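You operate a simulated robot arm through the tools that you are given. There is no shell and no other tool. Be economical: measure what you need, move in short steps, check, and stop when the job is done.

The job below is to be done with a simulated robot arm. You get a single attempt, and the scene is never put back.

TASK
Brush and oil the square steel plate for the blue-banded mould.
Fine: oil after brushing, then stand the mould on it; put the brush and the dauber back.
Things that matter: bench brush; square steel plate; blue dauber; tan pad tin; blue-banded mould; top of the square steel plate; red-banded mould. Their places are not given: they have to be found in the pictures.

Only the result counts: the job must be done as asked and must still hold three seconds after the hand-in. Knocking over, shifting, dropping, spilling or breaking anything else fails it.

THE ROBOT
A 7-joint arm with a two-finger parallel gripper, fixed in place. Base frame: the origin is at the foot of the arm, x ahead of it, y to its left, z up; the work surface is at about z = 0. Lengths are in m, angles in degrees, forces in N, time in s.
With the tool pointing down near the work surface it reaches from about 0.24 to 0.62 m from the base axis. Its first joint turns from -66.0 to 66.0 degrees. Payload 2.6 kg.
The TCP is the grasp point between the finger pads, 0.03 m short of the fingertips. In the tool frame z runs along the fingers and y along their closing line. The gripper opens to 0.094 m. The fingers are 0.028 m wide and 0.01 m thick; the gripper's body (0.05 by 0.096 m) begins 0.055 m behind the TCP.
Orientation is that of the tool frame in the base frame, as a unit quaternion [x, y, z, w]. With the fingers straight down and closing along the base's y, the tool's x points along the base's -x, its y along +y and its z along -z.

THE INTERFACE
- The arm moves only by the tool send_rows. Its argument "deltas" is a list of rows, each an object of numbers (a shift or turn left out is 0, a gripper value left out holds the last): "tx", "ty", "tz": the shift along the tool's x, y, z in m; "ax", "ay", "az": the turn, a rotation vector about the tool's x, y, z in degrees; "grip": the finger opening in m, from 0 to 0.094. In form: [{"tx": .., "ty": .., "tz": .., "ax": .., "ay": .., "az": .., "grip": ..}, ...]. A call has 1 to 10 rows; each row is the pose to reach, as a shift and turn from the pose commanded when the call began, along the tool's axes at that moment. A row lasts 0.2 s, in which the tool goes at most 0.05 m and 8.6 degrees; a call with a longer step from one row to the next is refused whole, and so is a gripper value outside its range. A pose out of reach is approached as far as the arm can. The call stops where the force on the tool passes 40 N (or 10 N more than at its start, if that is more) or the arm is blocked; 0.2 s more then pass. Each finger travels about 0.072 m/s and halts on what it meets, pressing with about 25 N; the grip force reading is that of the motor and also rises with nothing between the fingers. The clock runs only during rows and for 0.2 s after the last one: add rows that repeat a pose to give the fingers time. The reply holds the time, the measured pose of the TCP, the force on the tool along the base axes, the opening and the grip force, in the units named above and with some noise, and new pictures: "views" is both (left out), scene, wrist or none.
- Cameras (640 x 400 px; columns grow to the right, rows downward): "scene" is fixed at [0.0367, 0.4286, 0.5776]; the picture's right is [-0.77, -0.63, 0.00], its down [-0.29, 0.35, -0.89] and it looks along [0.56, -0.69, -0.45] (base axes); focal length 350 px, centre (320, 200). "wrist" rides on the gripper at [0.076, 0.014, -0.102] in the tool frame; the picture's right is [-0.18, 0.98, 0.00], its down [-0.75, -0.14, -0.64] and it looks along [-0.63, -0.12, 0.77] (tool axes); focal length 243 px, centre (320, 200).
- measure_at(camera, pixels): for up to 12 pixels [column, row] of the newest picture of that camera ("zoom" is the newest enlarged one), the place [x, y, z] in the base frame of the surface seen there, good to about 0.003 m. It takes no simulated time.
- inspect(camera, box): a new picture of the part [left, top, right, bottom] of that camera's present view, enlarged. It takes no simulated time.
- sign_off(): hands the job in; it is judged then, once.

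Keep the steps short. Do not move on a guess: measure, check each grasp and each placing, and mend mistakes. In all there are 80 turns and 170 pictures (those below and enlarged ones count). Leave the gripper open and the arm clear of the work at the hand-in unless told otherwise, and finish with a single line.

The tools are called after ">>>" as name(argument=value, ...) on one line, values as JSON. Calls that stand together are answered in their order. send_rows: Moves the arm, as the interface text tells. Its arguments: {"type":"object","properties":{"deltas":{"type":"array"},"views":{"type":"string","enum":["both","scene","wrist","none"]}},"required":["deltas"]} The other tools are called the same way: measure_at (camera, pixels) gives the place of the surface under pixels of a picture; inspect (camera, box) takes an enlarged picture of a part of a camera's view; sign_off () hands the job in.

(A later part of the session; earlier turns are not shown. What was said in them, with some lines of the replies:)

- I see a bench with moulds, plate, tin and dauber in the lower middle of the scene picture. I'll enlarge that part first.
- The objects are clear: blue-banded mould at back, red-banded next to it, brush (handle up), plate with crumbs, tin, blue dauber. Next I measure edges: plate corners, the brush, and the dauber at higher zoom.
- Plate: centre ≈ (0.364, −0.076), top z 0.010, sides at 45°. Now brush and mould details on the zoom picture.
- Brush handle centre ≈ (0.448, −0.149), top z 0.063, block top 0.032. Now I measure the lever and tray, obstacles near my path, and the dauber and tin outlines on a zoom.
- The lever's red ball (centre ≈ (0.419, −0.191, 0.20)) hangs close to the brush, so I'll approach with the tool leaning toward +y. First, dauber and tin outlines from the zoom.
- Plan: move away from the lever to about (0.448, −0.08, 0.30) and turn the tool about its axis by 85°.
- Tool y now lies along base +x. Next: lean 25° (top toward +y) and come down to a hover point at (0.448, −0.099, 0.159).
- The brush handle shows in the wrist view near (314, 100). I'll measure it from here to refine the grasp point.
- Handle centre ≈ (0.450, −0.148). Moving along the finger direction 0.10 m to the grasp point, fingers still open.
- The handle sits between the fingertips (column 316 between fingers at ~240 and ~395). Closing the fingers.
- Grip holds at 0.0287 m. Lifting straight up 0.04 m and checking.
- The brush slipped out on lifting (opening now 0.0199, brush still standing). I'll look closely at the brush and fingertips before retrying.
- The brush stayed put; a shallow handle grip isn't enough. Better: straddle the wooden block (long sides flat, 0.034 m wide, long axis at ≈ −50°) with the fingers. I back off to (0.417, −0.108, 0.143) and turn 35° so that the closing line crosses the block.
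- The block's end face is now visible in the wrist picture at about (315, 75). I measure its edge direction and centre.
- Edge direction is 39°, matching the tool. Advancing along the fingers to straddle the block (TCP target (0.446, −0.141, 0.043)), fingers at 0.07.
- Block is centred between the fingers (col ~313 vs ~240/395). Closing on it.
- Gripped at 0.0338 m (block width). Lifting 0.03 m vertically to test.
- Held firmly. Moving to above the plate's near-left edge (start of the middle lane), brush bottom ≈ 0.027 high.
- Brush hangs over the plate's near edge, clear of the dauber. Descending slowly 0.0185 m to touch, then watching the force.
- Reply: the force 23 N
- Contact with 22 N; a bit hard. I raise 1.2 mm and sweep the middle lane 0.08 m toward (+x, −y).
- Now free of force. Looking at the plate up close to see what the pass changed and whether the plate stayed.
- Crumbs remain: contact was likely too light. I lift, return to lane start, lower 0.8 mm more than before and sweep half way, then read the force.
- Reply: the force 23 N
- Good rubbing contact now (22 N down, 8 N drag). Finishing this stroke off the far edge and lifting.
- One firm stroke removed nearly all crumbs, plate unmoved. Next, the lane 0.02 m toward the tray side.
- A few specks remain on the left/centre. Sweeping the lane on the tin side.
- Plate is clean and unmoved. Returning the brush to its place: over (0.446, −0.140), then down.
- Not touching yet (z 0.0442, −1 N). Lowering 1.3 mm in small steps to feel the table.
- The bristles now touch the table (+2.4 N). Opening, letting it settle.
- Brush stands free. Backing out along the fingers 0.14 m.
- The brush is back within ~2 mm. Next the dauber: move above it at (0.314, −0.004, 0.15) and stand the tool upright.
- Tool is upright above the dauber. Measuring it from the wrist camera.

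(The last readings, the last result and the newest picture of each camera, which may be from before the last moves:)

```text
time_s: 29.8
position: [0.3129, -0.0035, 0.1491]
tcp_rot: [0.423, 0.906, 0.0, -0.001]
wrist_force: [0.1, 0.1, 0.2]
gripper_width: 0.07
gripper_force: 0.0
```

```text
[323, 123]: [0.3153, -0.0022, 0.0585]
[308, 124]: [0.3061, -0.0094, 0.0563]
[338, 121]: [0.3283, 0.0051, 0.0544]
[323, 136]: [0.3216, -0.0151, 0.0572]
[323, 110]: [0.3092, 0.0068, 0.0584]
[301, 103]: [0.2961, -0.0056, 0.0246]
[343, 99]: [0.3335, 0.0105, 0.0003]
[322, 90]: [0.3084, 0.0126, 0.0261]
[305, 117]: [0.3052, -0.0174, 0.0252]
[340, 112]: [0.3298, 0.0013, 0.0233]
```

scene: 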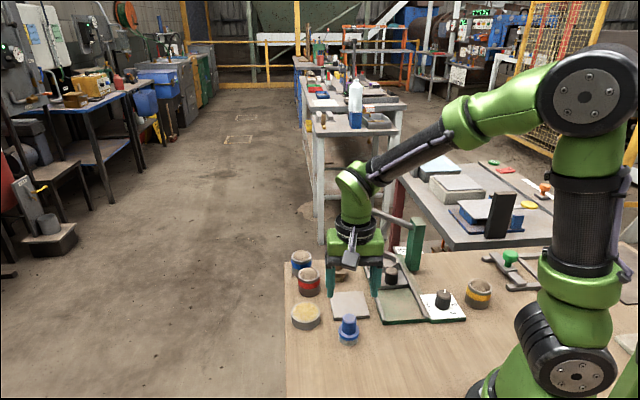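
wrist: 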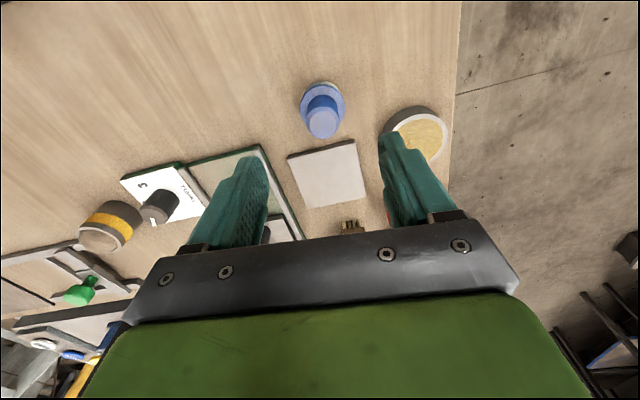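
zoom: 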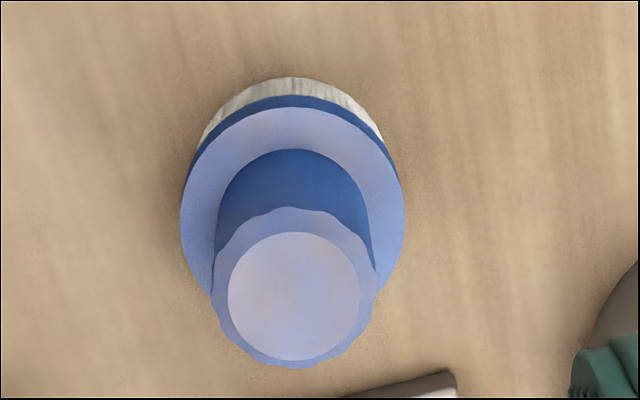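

Dauber centre ≈ (0.315, −0.003), flange ≈ 0.042 wide at z ≈ 0.025. Descending so the fingers straddle the flange (TCP z 0.042).

>>> send_rows(deltas=[{"tx": -0.0009, "ty": 0.0018, "tz": 0.035}, {"tx": -0.0009, "ty": 0.0018, "tz": 0.07}, {"tx": -0.0009, "ty": 0.0018, "tz": 0.095}, {"tx": -0.0009, "ty": 0.0018, "tz": 0.107}, {"tx": -0.0009, "ty": 0.0018, "tz": 0.107}])

```text
time_s: 31.0
position: [0.3162, -0.002, 0.0417]
tcp_rot: [0.423, 0.906, -0.001, 0.0]
wrist_force: [1.6, -0.1, 0.9]
gripper_width: 0.0699
gripper_force: 0.1
```

scene: 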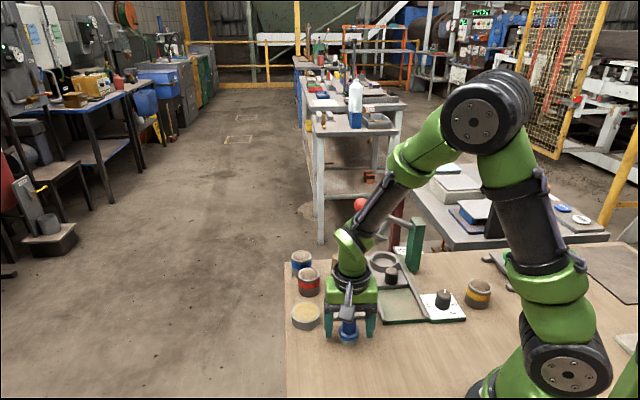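
wrist: 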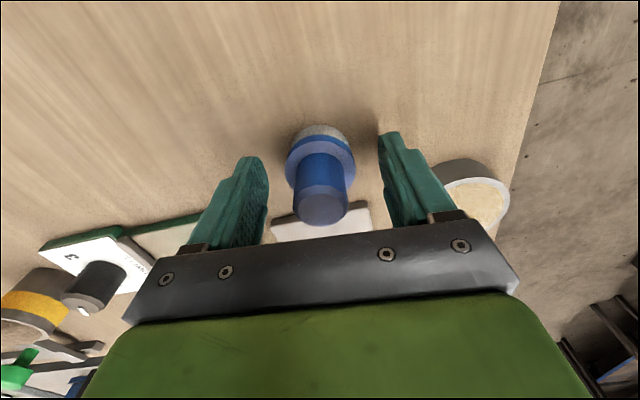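

Centred between the fingers. Closing on the flange.

>>> send_rows(deltas=[{"grip": 0.03}, {"grip": 0.03}, {"grip": 0.03}, {"grip": 0.03}], views="none")

>>> send_rows(deltas=[{"tz": -0.01}, {"tz": -0.03}, {"tz": -0.03}])

```text
time_s: 32.0
position: [0.3157, -0.0025, 0.042]
tcp_rot: [0.422, 0.906, 0.0, 0.001]
wrist_force: [1.2, 0.3, -0.6]
gripper_width: 0.0407
gripper_force: 25.0
```

```text
time_s: 32.8
position: [0.3157, -0.0018, 0.0723]
tcp_rot: [0.422, 0.906, 0.0, 0.0]
wrist_force: [0.2, -0.5, -0.4]
gripper_width: 0.0412
gripper_force: 24.6
```

scene: 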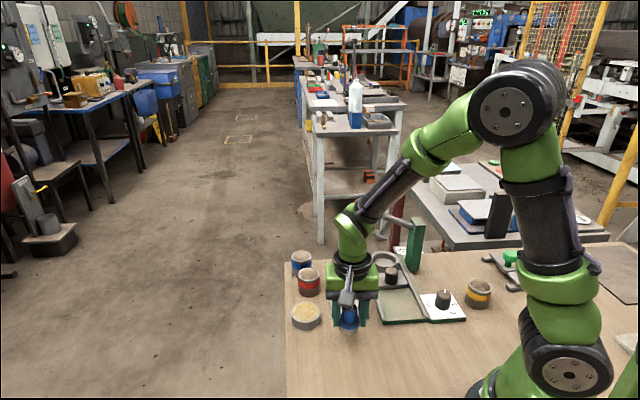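
wrist: 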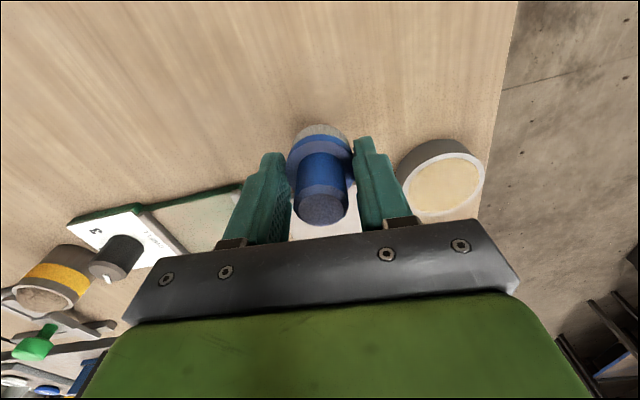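

Held (0.041 m). Moving over the tin centre (0.417, 0.012) at a raised height.

>>> send_rows(deltas=[{"tz": -0.02}, {"tx": -0.0216, "ty": 0.0346, "tz": -0.02}, {"tx": -0.0433, "ty": 0.0692, "tz": -0.02}, {"tx": -0.0541, "ty": 0.0865, "tz": -0.02}, {"tx": -0.0541, "ty": 0.0865, "tz": -0.005}, {"tx": -0.0541, "ty": 0.0865, "tz": 0.003}, {"tx": -0.0541, "ty": 0.0865, "tz": 0.003}])

```text
time_s: 34.4
position: [0.4175, 0.0127, 0.0698]
tcp_rot: [0.423, 0.906, 0.0, 0.0]
wrist_force: [-0.1, 0.4, -1.4]
gripper_width: 0.041
gripper_force: 24.7
```

scene: 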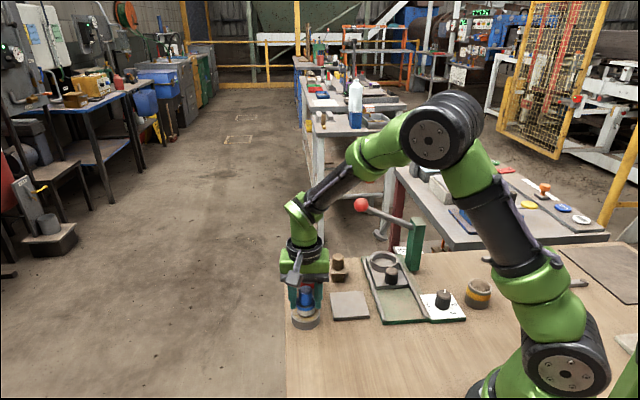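
wrist: 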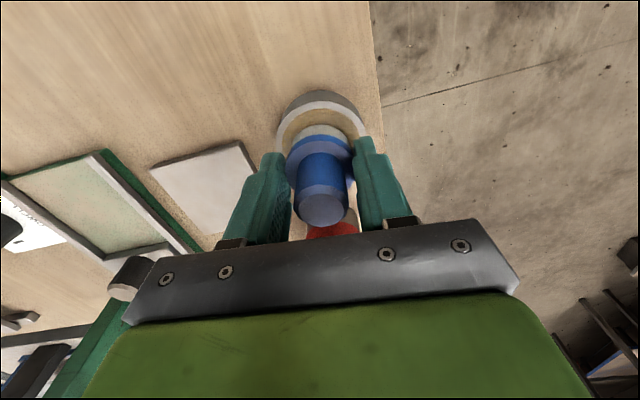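

Well centred over the pad. Pressing down gently ~5 mm and reading force.

>>> send_rows(deltas=[{"tz": 0.003}, {"tz": 0.0045}, {"tz": 0.0052}, {"tz": 0.0052}], views="wrist")

```text
time_s: 35.4
position: [0.4171, 0.0126, 0.0634]
tcp_rot: [0.423, 0.906, 0.001, 0.0]
wrist_force: [-2.1, -1.2, 5.8]
gripper_width: 0.0407
gripper_force: 25.3
```

wrist: 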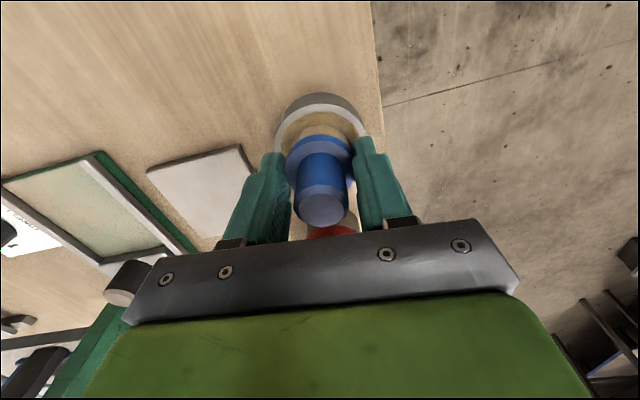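

Contact ~7 N and the felt has turned tan — it's taken oil. Pressing slightly more for a moment, then lifting to look.

>>> send_rows(deltas=[{"tz": 0.0006}, {"tz": 0.0006}, {"tz": 0.0006}, {"tz": -0.01}, {"tz": -0.028}, {"tz": -0.028}])

>>> inspect(camera="scene", box=[270, 260, 390, 335])

```text
time_s: 36.8
position: [0.4175, 0.013, 0.0918]
tcp_rot: [0.423, 0.906, 0.0, 0.0]
wrist_force: [1.3, 0.1, -0.7]
gripper_width: 0.0406
gripper_force: 24.8
```

scene: 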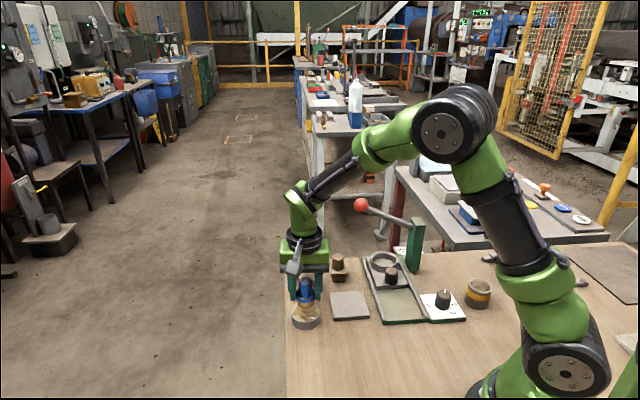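
wrist: 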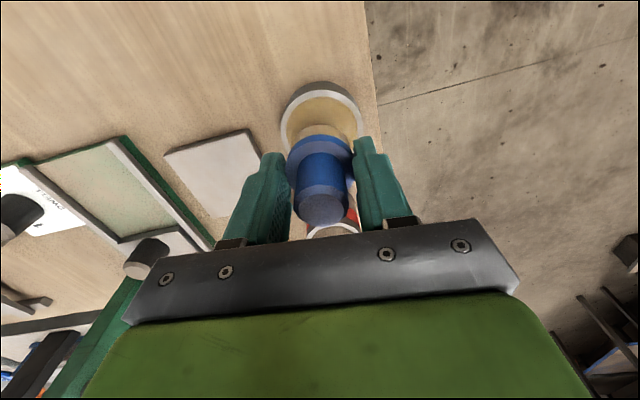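

```text
5.33 times, centred on (330, 298) of scene
```

zoom: 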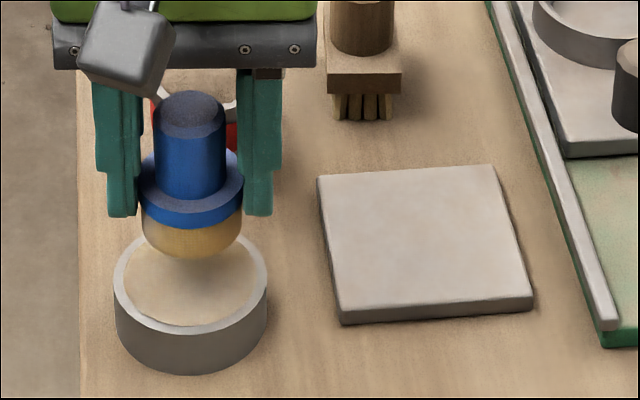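

Felt is loaded. Moving above the plate's near corner lane (0.365, −0.045), stopping ~4 mm above contact.

>>> send_rows(deltas=[{"tx": -0.005, "ty": -0.038}, {"tx": -0.0106, "ty": -0.0774}, {"tx": -0.0106, "ty": -0.0774, "tz": 0.025}, {"tx": -0.0106, "ty": -0.0774, "tz": 0.036}, {"tx": -0.0106, "ty": -0.0774, "tz": 0.036}], views="wrist")

>>> send_rows(deltas=[{"tz": 0.002}, {"tz": 0.004}, {"tz": 0.0045}, {"tz": 0.0045}], views="none")

```text
time_s: 38.0
position: [0.3629, -0.0448, 0.055]
tcp_rot: [0.423, 0.906, 0.001, -0.001]
wrist_force: [-0.2, 0.5, 0.2]
gripper_width: 0.041
gripper_force: 25.1
```

wrist: 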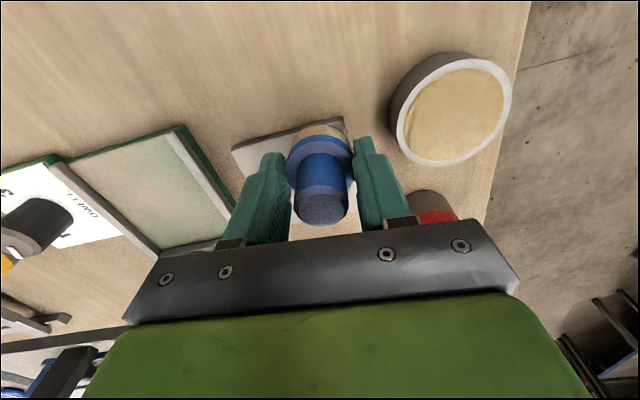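

```text
time_s: 39.0
position: [0.3648, -0.0456, 0.0517]
tcp_rot: [0.423, 0.906, 0.0, 0.0]
wrist_force: [-4.4, 0.1, 14.3]
gripper_width: 0.0406
gripper_force: 25.7
```

14 N contact. Wiping: lane out, step across, lane back, step across.

>>> send_rows(deltas=[{"tx": -0.011, "ty": 0.001}, {"tx": -0.022, "ty": 0.002}, {"tx": -0.033, "ty": 0.003}, {"tx": -0.0438, "ty": 0.0039}, {"tx": -0.0457, "ty": -0.018}, {"tx": -0.0347, "ty": -0.019}, {"tx": -0.0237, "ty": -0.02}, {"tx": -0.0127, "ty": -0.021}, {"tx": -0.0019, "ty": -0.0219}, {"tx": -0.0039, "ty": -0.0438}], views="none")

>>> send_rows(deltas=[{"tx": -0.011, "ty": 0.001}, {"tx": -0.022, "ty": 0.002}, {"tx": -0.033, "ty": 0.003}, {"tx": -0.0438, "ty": 0.0039}], views="scene")

```text
time_s: 41.2
position: [0.333, -0.0756, 0.0516]
tcp_rot: [0.422, 0.907, 0.001, 0.001]
wrist_force: [5.0, 4.8, 20.8]
gripper_width: 0.0408
gripper_force: 25.0
```

```text
time_s: 42.2
position: [0.3644, -0.108, 0.0498]
tcp_rot: [0.422, 0.906, 0.0, 0.0]
wrist_force: [-1.8, 1.5, 6.3]
gripper_width: 0.0409
gripper_force: 25.0
```

scene: 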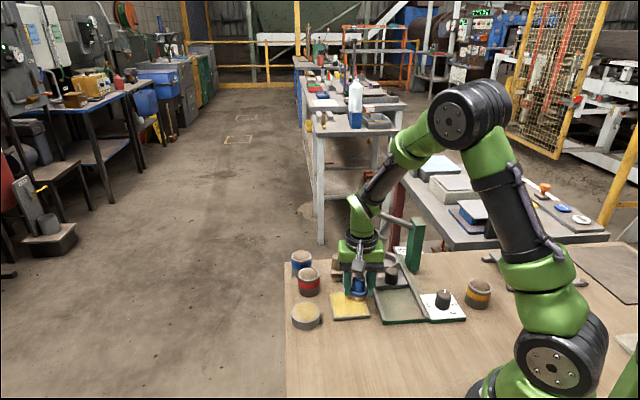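

The plate is showing an oil sheen. Lifting and inspecting.

>>> send_rows(deltas=[{"tz": -0.02}, {"tz": -0.04, "tx": 0.03}, {"tz": -0.04, "tx": 0.075, "ty": 0.01}, {"tz": -0.04, "tx": 0.11, "ty": 0.02}])

>>> inspect(camera="scene", box=[300, 270, 396, 335])

```text
time_s: 43.2
position: [0.3083, -0.0108, 0.091]
tcp_rot: [0.423, 0.906, 0.0, -0.001]
wrist_force: [0.3, -0.4, -0.5]
gripper_width: 0.0408
gripper_force: 24.5
```

scene: 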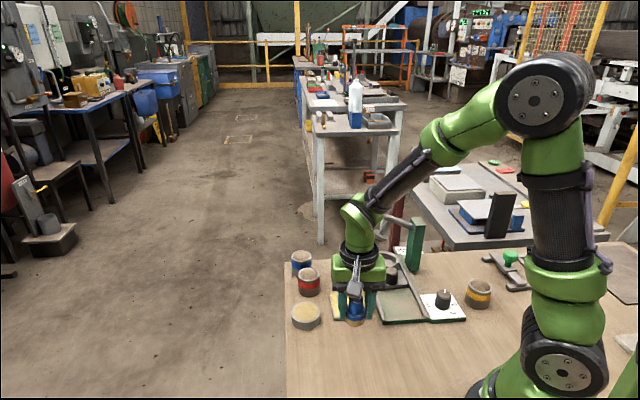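
wrist: 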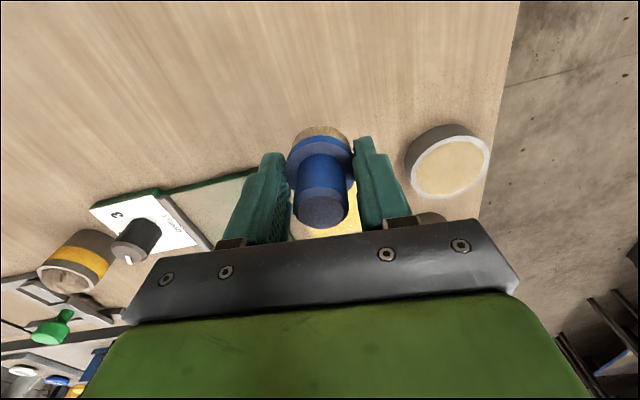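

```text
6.15 times, centred on (348, 302) of scene
```

zoom: 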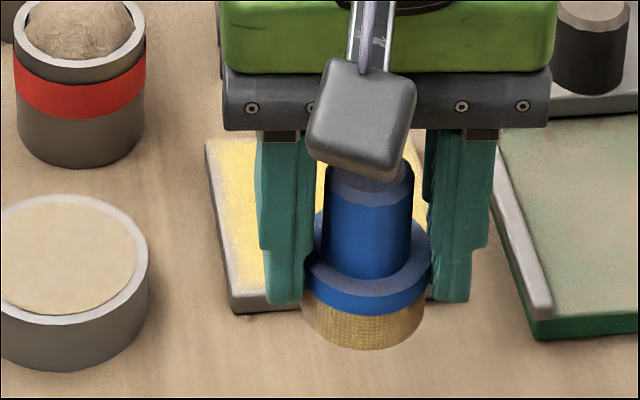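

I need the whole plate in view. Moving the held dauber aside and up.

>>> send_rows(deltas=[{"tz": -0.03, "tx": 0.02}, {"tz": -0.06, "tx": 0.03, "ty": -0.02}, {"tz": -0.09, "tx": 0.03, "ty": -0.04}, {"tz": -0.1, "tx": 0.03, "ty": -0.06}])

>>> inspect(camera="scene", box=[316, 275, 388, 330])

```text
time_s: 44.2
position: [0.2432, -0.0254, 0.1918]
tcp_rot: [0.422, 0.907, 0.001, 0.0]
wrist_force: [0.4, 0.6, -0.8]
gripper_width: 0.0409
gripper_force: 24.7
```

scene: 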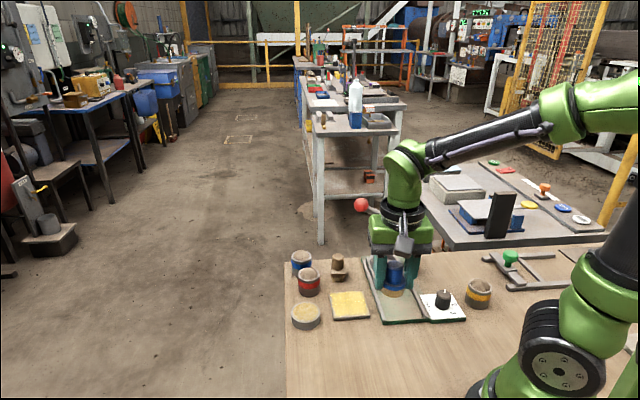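
wrist: 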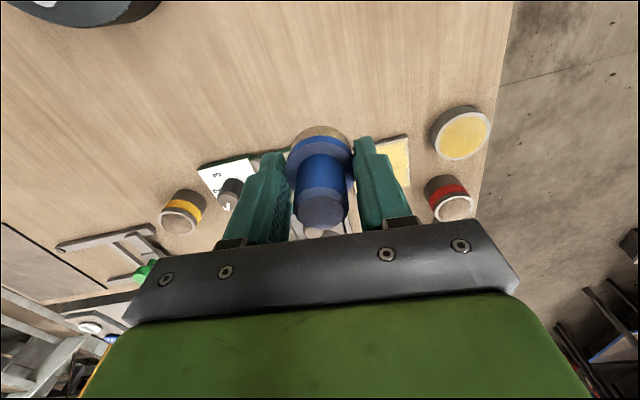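

```text
7.27 times, centred on (352, 302) of scene
```

zoom: 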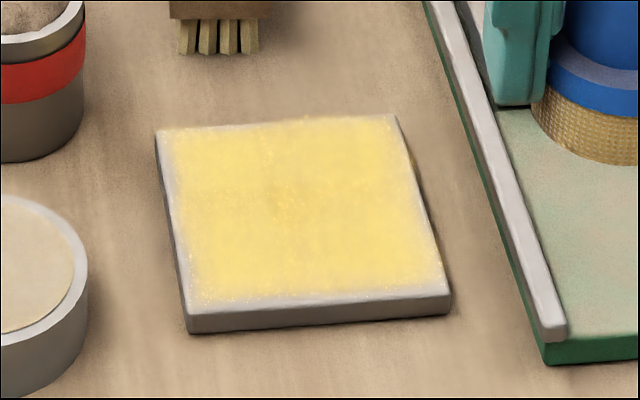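

The whole plate top is oiled and it hasn't moved. Returning the dauber to (0.3157, −0.0023): lateral first, then down to just above the table.

>>> send_rows(deltas=[{"tx": -0.0144, "ty": 0.0352}, {"tx": -0.0288, "ty": 0.0704}, {"tx": -0.0288, "ty": 0.0704, "tz": 0.045}, {"tx": -0.0288, "ty": 0.0704, "tz": 0.09}, {"tx": -0.0288, "ty": 0.0704, "tz": 0.125}, {"tx": -0.0288, "ty": 0.0704, "tz": 0.142}, {"tx": -0.0288, "ty": 0.0704, "tz": 0.147}, {"tx": -0.0288, "ty": 0.0704, "tz": 0.147}], views="wrist")

>>> send_rows(deltas=[{"tz": 0.001}, {"tz": 0.002}, {"tz": 0.002}], views="none")

```text
time_s: 46.0
position: [0.3151, -0.0028, 0.0433]
tcp_rot: [0.422, 0.907, 0.0, 0.0]
wrist_force: [-0.7, 0.3, -1.0]
gripper_width: 0.0407
gripper_force: 25.0
```

wrist: 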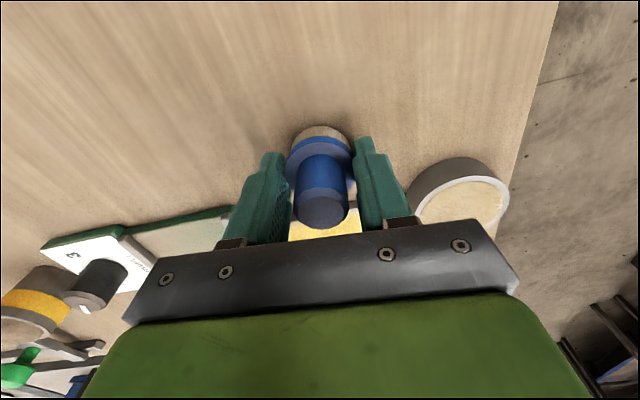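

```text
time_s: 46.8
position: [0.3156, -0.0037, 0.041]
tcp_rot: [0.423, 0.906, 0.0, 0.0]
wrist_force: [0.5, -0.2, -0.7]
gripper_width: 0.0406
gripper_force: 25.0
```

Not touching yet (−0.7 N). Lowering a further 1–2 mm.

>>> send_rows(deltas=[{"tz": 0.0007}, {"tz": 0.0013}, {"tz": 0.0013}], views="none")

```text
time_s: 47.6
position: [0.3155, -0.0028, 0.0399]
tcp_rot: [0.423, 0.906, 0.0, 0.0]
wrist_force: [-0.2, 0.2, -1.1]
gripper_width: 0.0407
gripper_force: 24.5
```

>>> send_rows(deltas=[{"tz": 0.0007}, {"tz": 0.0013}, {"tz": 0.0013}], views="none")

```text
time_s: 48.4
position: [0.3151, -0.0025, 0.0411]
tcp_rot: [0.423, 0.906, 0.0, -0.001]
wrist_force: [-6.8, 0.0, 17.8]
gripper_width: 0.0407
gripper_force: 25.3
```

Touching now (18 N). Easing up slightly, opening, then rising.

>>> send_rows(deltas=[{"tz": -0.0005}, {"tz": -0.0005, "grip": 0.055}, {"tz": -0.0005, "grip": 0.07}, {"tz": -0.0005, "grip": 0.07}, {"tz": -0.04, "grip": 0.07}, {"tz": -0.08, "grip": 0.07}, {"tz": -0.11, "grip": 0.07}])

>>> inspect(camera="scene", box=[284, 242, 404, 352])

```text
time_s: 50.0
position: [0.3157, -0.0032, 0.1501]
tcp_rot: [0.423, 0.906, 0.001, 0.0]
wrist_force: [-0.6, -0.6, -0.2]
gripper_width: 0.07
gripper_force: 0.0
```

scene: 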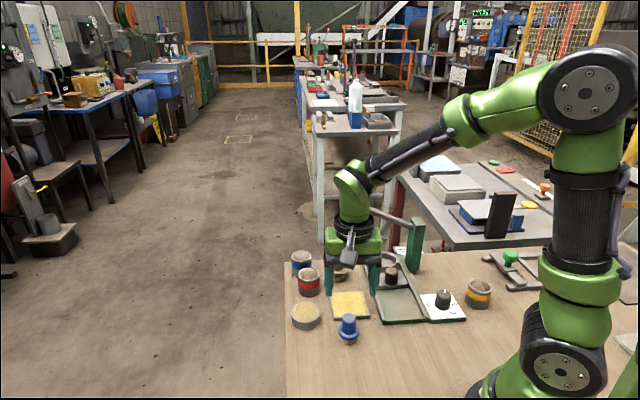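
wrist: 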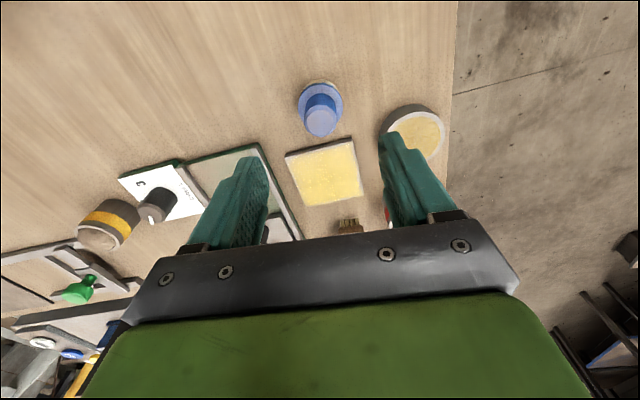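

```text
3.64 times, centred on (344, 297) of scene
```

zoom: 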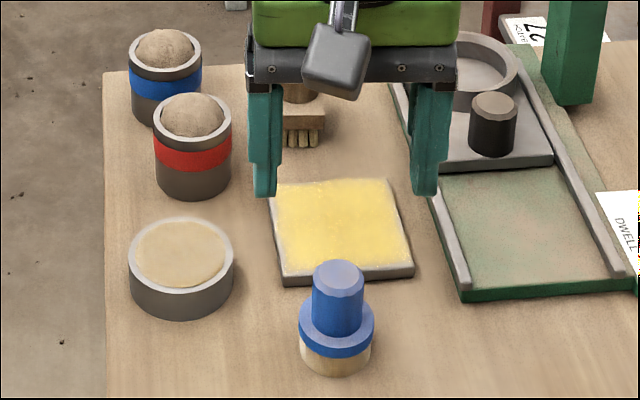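

Dauber is home, all as before. Now to the blue-banded mould: moving above (0.534, −0.106) at z 0.15.

>>> send_rows(deltas=[{"tx": -0.0365, "ty": 0.0169}, {"tx": -0.073, "ty": 0.0338}, {"tx": -0.1095, "ty": 0.0507}, {"tx": -0.146, "ty": 0.0676}, {"tx": -0.1825, "ty": 0.0845}, {"tx": -0.219, "ty": 0.1014}, {"tx": -0.219, "ty": 0.1014}])

```text
time_s: 51.6
position: [0.5358, -0.1069, 0.1495]
tcp_rot: [0.423, 0.906, 0.0, 0.0]
wrist_force: [-0.3, -0.1, 0.6]
gripper_width: 0.07
gripper_force: 0.1
```

scene: 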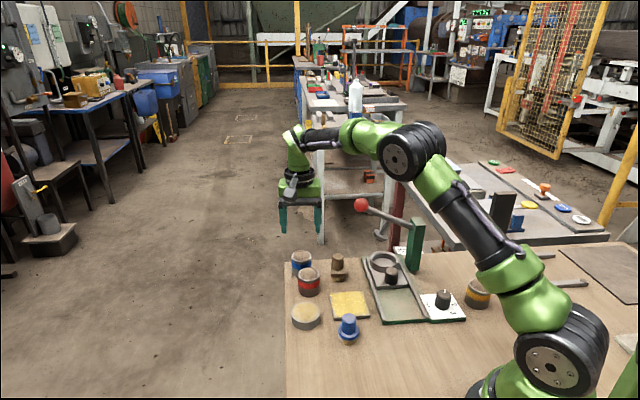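
wrist: 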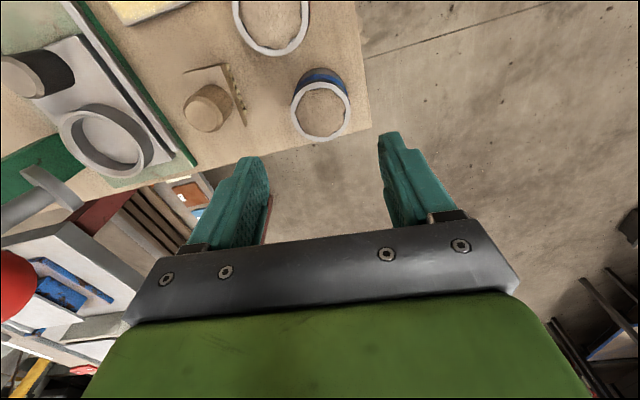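

Mould rim visible at about (321, 110). Measuring its rim and the surroundings.

>>> measure_at(camera="wrist", pixels=[[293, 113], [349, 107], [324, 138], [319, 84], [321, 111], [301, 133], [345, 128], [299, 93], [341, 89]])

>>> inspect(camera="wrist", box=[270, 55, 382, 155])

```text
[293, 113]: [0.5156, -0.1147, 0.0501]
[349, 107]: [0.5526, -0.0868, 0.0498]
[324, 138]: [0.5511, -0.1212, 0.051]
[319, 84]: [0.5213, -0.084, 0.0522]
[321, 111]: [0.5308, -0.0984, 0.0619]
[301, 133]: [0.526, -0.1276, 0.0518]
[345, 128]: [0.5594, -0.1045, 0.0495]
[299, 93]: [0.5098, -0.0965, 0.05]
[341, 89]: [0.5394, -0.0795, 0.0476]
```

```text
4.00 times, centred on (326, 105) of wrist
```

zoom: 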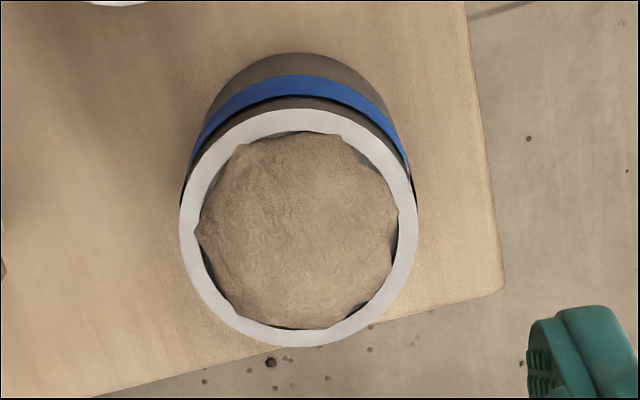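

Mould centre ≈ (0.534, −0.103), diameter ≈ 0.049. Opening to 0.08 and descending to z 0.038.

>>> send_rows(deltas=[{"tx": 0.0042, "ty": 0.0011, "grip": 0.08}, {"tx": 0.0042, "ty": 0.0011, "tz": 0.03}, {"tx": 0.0042, "ty": 0.0011, "tz": 0.06}, {"tx": 0.0042, "ty": 0.0011, "tz": 0.085}, {"tx": 0.0042, "ty": 0.0011, "tz": 0.105}, {"tx": 0.0042, "ty": 0.0011, "tz": 0.1115}, {"tx": 0.0042, "ty": 0.0011, "tz": 0.1115}])

```text
time_s: 53.2
position: [0.5331, -0.103, 0.0374]
tcp_rot: [0.423, 0.906, 0.0, 0.0]
wrist_force: [0.4, 0.3, -0.9]
gripper_width: 0.0799
gripper_force: 0.1
```

scene: 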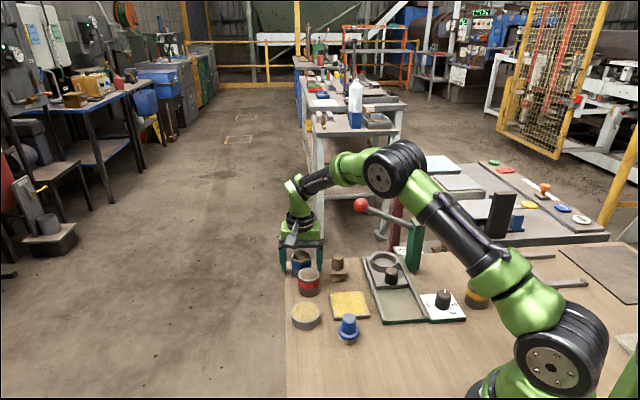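
wrist: 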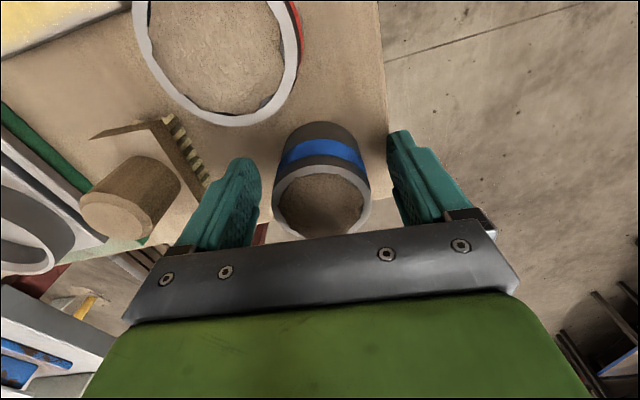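

Straddling well. Closing on the mould.

>>> send_rows(deltas=[{"grip": 0.04}, {"grip": 0.04}, {"grip": 0.04}, {"grip": 0.04}], views="none")

>>> send_rows(deltas=[{"tz": -0.01}, {"tz": -0.025}, {"tz": -0.025}])

```text
time_s: 54.2
position: [0.5323, -0.1012, 0.0371]
tcp_rot: [0.423, 0.906, 0.0, 0.0]
wrist_force: [1.1, 0.5, 0.4]
gripper_width: 0.0506
gripper_force: 24.6
```

```text
time_s: 55.0
position: [0.5333, -0.102, 0.063]
tcp_rot: [0.423, 0.906, 0.0, 0.0]
wrist_force: [0.0, 1.0, -4.0]
gripper_width: 0.0501
gripper_force: 24.7
```

scene: 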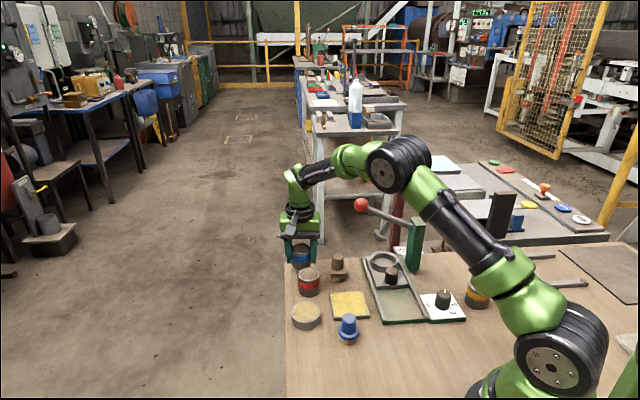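
wrist: 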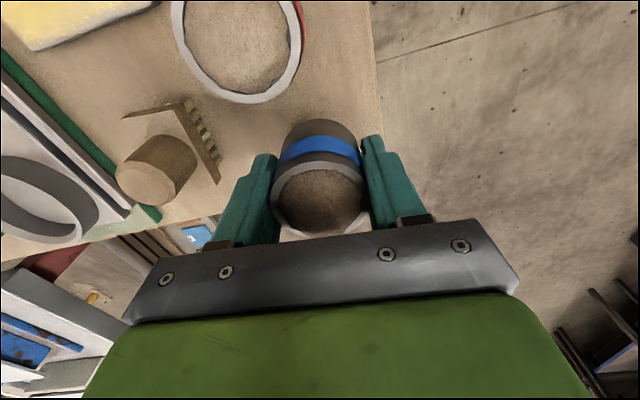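

Mould held at 0.050 m, 4 N weight. Raising, then carrying over to the plate centre.

>>> send_rows(deltas=[{"tz": -0.035}, {"tz": -0.07}, {"tx": 0.0213, "ty": -0.0188, "tz": -0.072}, {"tx": 0.0426, "ty": -0.0376, "tz": -0.072}, {"tx": 0.064, "ty": -0.0564, "tz": -0.072}, {"tx": 0.0853, "ty": -0.0752, "tz": -0.072}, {"tx": 0.1066, "ty": -0.094, "tz": -0.072}, {"tx": 0.1279, "ty": -0.1128, "tz": -0.072}, {"tx": 0.1279, "ty": -0.1128, "tz": -0.072}])

```text
time_s: 57.0
position: [0.3641, -0.0765, 0.1339]
tcp_rot: [0.422, 0.906, 0.001, 0.0]
wrist_force: [-0.1, 0.2, -5.1]
gripper_width: 0.0501
gripper_force: 24.8
```

scene: 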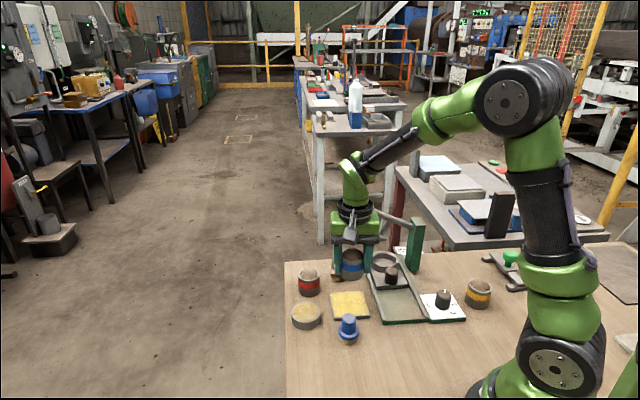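
wrist: 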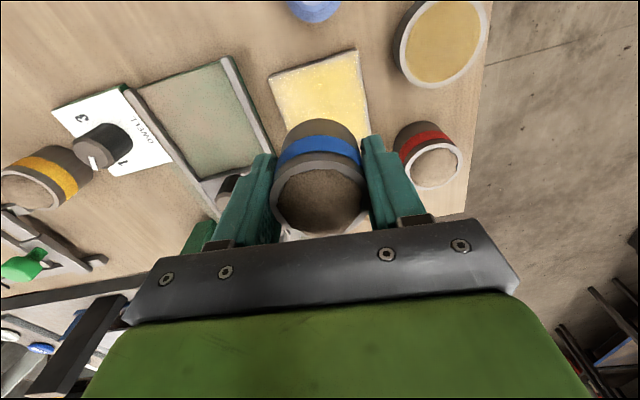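

Over the plate. Lowering to ~5 mm above it and checking the centring.

>>> send_rows(deltas=[{"tz": 0.03}, {"tz": 0.06}, {"tz": 0.075}, {"tz": 0.081}, {"tz": 0.081}])

>>> inspect(camera="scene", box=[306, 255, 402, 330])

>>> inspect(camera="wrist", box=[220, 60, 420, 240])

```text
time_s: 58.2
position: [0.363, -0.0761, 0.0532]
tcp_rot: [0.423, 0.906, -0.001, 0.001]
wrist_force: [-0.3, -0.1, -3.9]
gripper_width: 0.0504
gripper_force: 25.0
```

scene: 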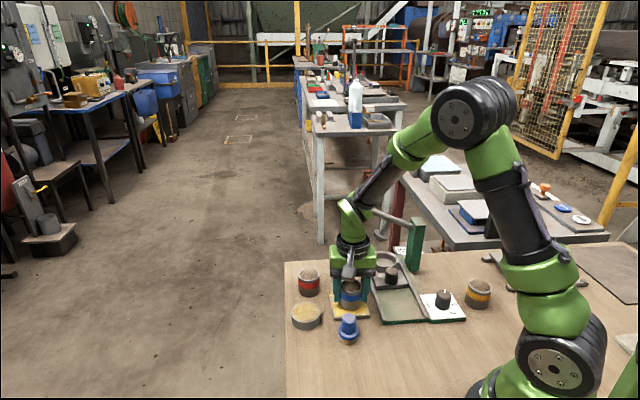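
wrist: 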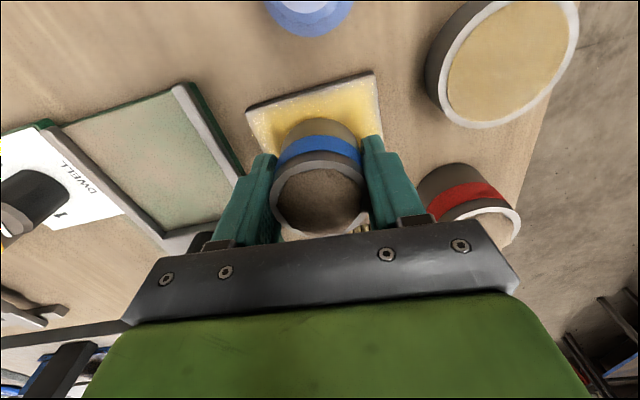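

```text
5.33 times, centred on (354, 292) of scene
```

zoom: 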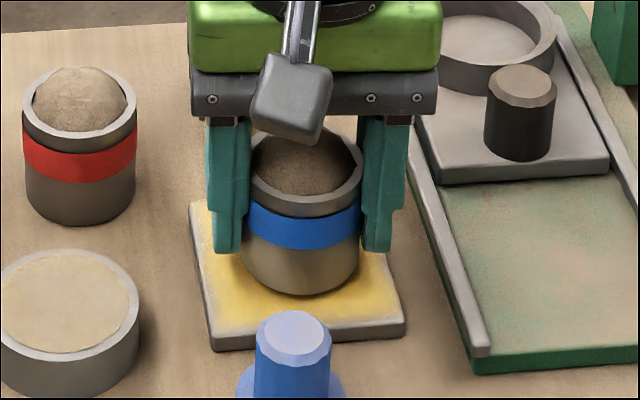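

```text
2.22 times, centred on (320, 150) of wrist
```

zoom: 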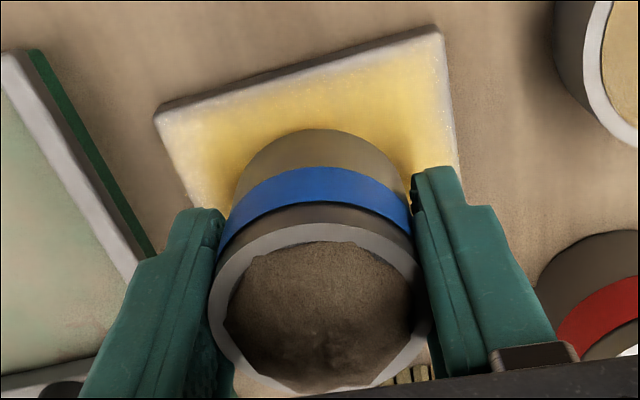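

Roughly centred; I'll measure the mould's wall against the plate to confirm.

>>> measure_at(camera="scene", pixels=[[350, 307], [350, 303], [350, 299], [341, 303], [360, 303], [341, 305], [359, 305], [330, 295], [369, 315], [334, 317]])

>>> measure_at(camera="wrist", pixels=[[320, 122], [320, 128], [318, 140], [292, 145], [352, 140], [246, 113], [373, 72], [318, 90], [318, 110]])

```text
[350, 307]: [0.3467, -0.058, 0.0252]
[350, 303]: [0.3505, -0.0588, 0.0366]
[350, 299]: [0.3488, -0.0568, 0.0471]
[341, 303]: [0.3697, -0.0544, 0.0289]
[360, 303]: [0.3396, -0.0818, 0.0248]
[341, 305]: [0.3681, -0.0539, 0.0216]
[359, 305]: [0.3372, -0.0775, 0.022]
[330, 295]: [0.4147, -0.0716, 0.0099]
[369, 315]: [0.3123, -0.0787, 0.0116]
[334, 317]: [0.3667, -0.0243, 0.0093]
```

```text
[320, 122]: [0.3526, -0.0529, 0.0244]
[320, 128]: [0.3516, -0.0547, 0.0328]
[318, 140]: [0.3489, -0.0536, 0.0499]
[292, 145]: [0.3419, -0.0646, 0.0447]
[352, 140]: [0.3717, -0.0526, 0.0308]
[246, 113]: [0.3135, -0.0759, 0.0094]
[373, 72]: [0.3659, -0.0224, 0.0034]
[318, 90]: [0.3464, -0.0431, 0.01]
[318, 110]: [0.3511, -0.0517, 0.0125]
```

Mould centre ≈ (0.365, −0.0755), plate centre (0.3647, −0.0763): good. Lowering to contact.

>>> send_rows(deltas=[{"tz": 0.003}, {"tz": 0.005}, {"tz": 0.0058}, {"tz": 0.0058}], views="none")

```text
time_s: 59.2
position: [0.3647, -0.0768, 0.0474]
tcp_rot: [0.422, 0.906, 0.0, 0.0]
wrist_force: [-1.5, -1.3, -0.9]
gripper_width: 0.0498
gripper_force: 25.2
```

Weight is partly taken. One more slight lowering.

>>> send_rows(deltas=[{"tz": 0.0004}, {"tz": 0.0006}, {"tz": 0.0006}], views="none")

```text
time_s: 60.0
position: [0.3645, -0.0774, 0.0487]
tcp_rot: [0.423, 0.906, 0.0, 0.002]
wrist_force: [-0.6, -3.2, 7.9]
gripper_width: 0.0498
gripper_force: 25.2
```

Seated (+8 N). Opening slowly, then rising straight up.

>>> send_rows(deltas=[{"tz": -0.0003, "grip": 0.054}, {"tz": -0.0003, "grip": 0.065}, {"tz": -0.0003, "grip": 0.078}, {"tz": -0.0003, "grip": 0.078}, {"tz": -0.03, "grip": 0.078}, {"tz": -0.07, "grip": 0.078}, {"tz": -0.11, "grip": 0.078}, {"tz": -0.15, "grip": 0.078}])

>>> inspect(camera="scene", box=[284, 242, 404, 352])

```text
time_s: 61.8
position: [0.3634, -0.0777, 0.1966]
tcp_rot: [0.423, 0.906, 0.0, 0.0]
wrist_force: [0.2, 0.7, -1.0]
gripper_width: 0.0782
gripper_force: 0.2
```

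scene: 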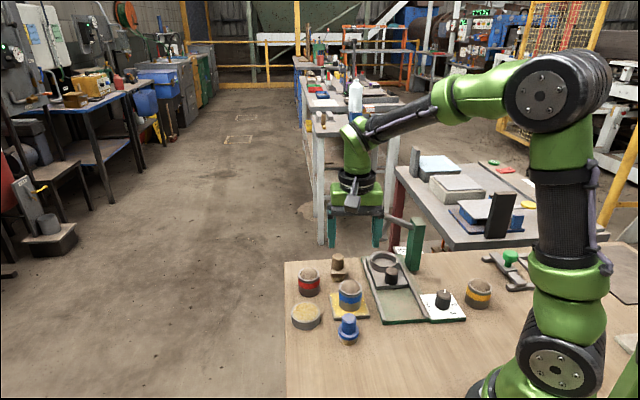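
wrist: 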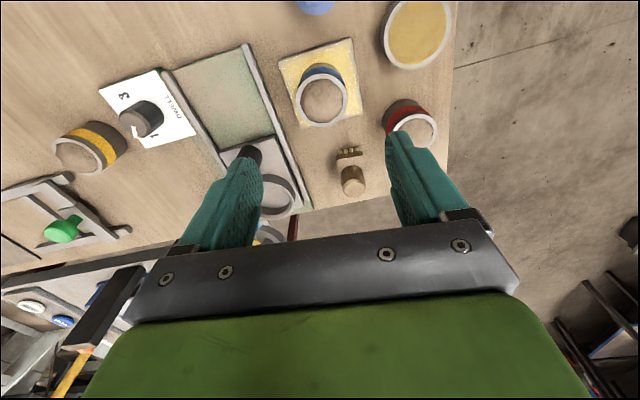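

```text
3.64 times, centred on (344, 297) of scene
```

zoom: 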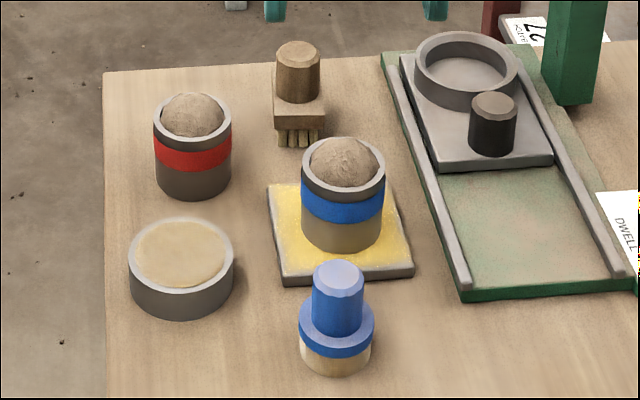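

The mould stands centred on the oiled plate; brush and dauber are in place. Raising the arm clear and checking the lever.

>>> send_rows(deltas=[{"tz": -0.04, "grip": 0.09}, {"tz": -0.08, "ty": -0.01}, {"tz": -0.1, "ty": -0.02, "tx": 0.02}, {"tz": -0.1, "ty": -0.02, "tx": 0.02}], views="scene")

>>> measure_at(camera="scene", pixels=[[350, 284], [330, 294], [369, 315], [348, 319], [339, 258], [361, 205]])

```text
time_s: 62.8
position: [0.3364, -0.0742, 0.2985]
tcp_rot: [0.423, 0.906, -0.001, 0.0]
wrist_force: [0.2, 0.5, 0.3]
gripper_width: 0.09
gripper_force: 0.1
```

scene: 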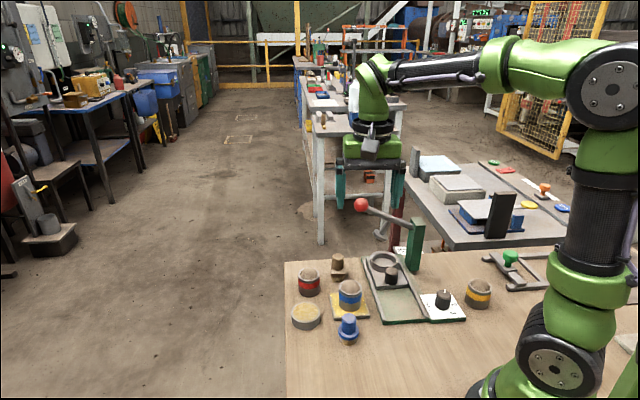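

```text
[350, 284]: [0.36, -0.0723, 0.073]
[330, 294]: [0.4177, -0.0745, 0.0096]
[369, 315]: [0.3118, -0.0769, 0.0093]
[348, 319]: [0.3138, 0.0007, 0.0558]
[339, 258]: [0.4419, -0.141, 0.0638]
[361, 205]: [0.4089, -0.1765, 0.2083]
```

All readings match the starting places, and the lever hasn't moved. Handing in.

>>> sign_off()

```text
The job is handed in.
```

The square plate is brushed clean and oiled, the blue-banded mould stands centred on it, the brush and dauber are back within a few millimetres of their places, and the arm is clear with the gripper open.
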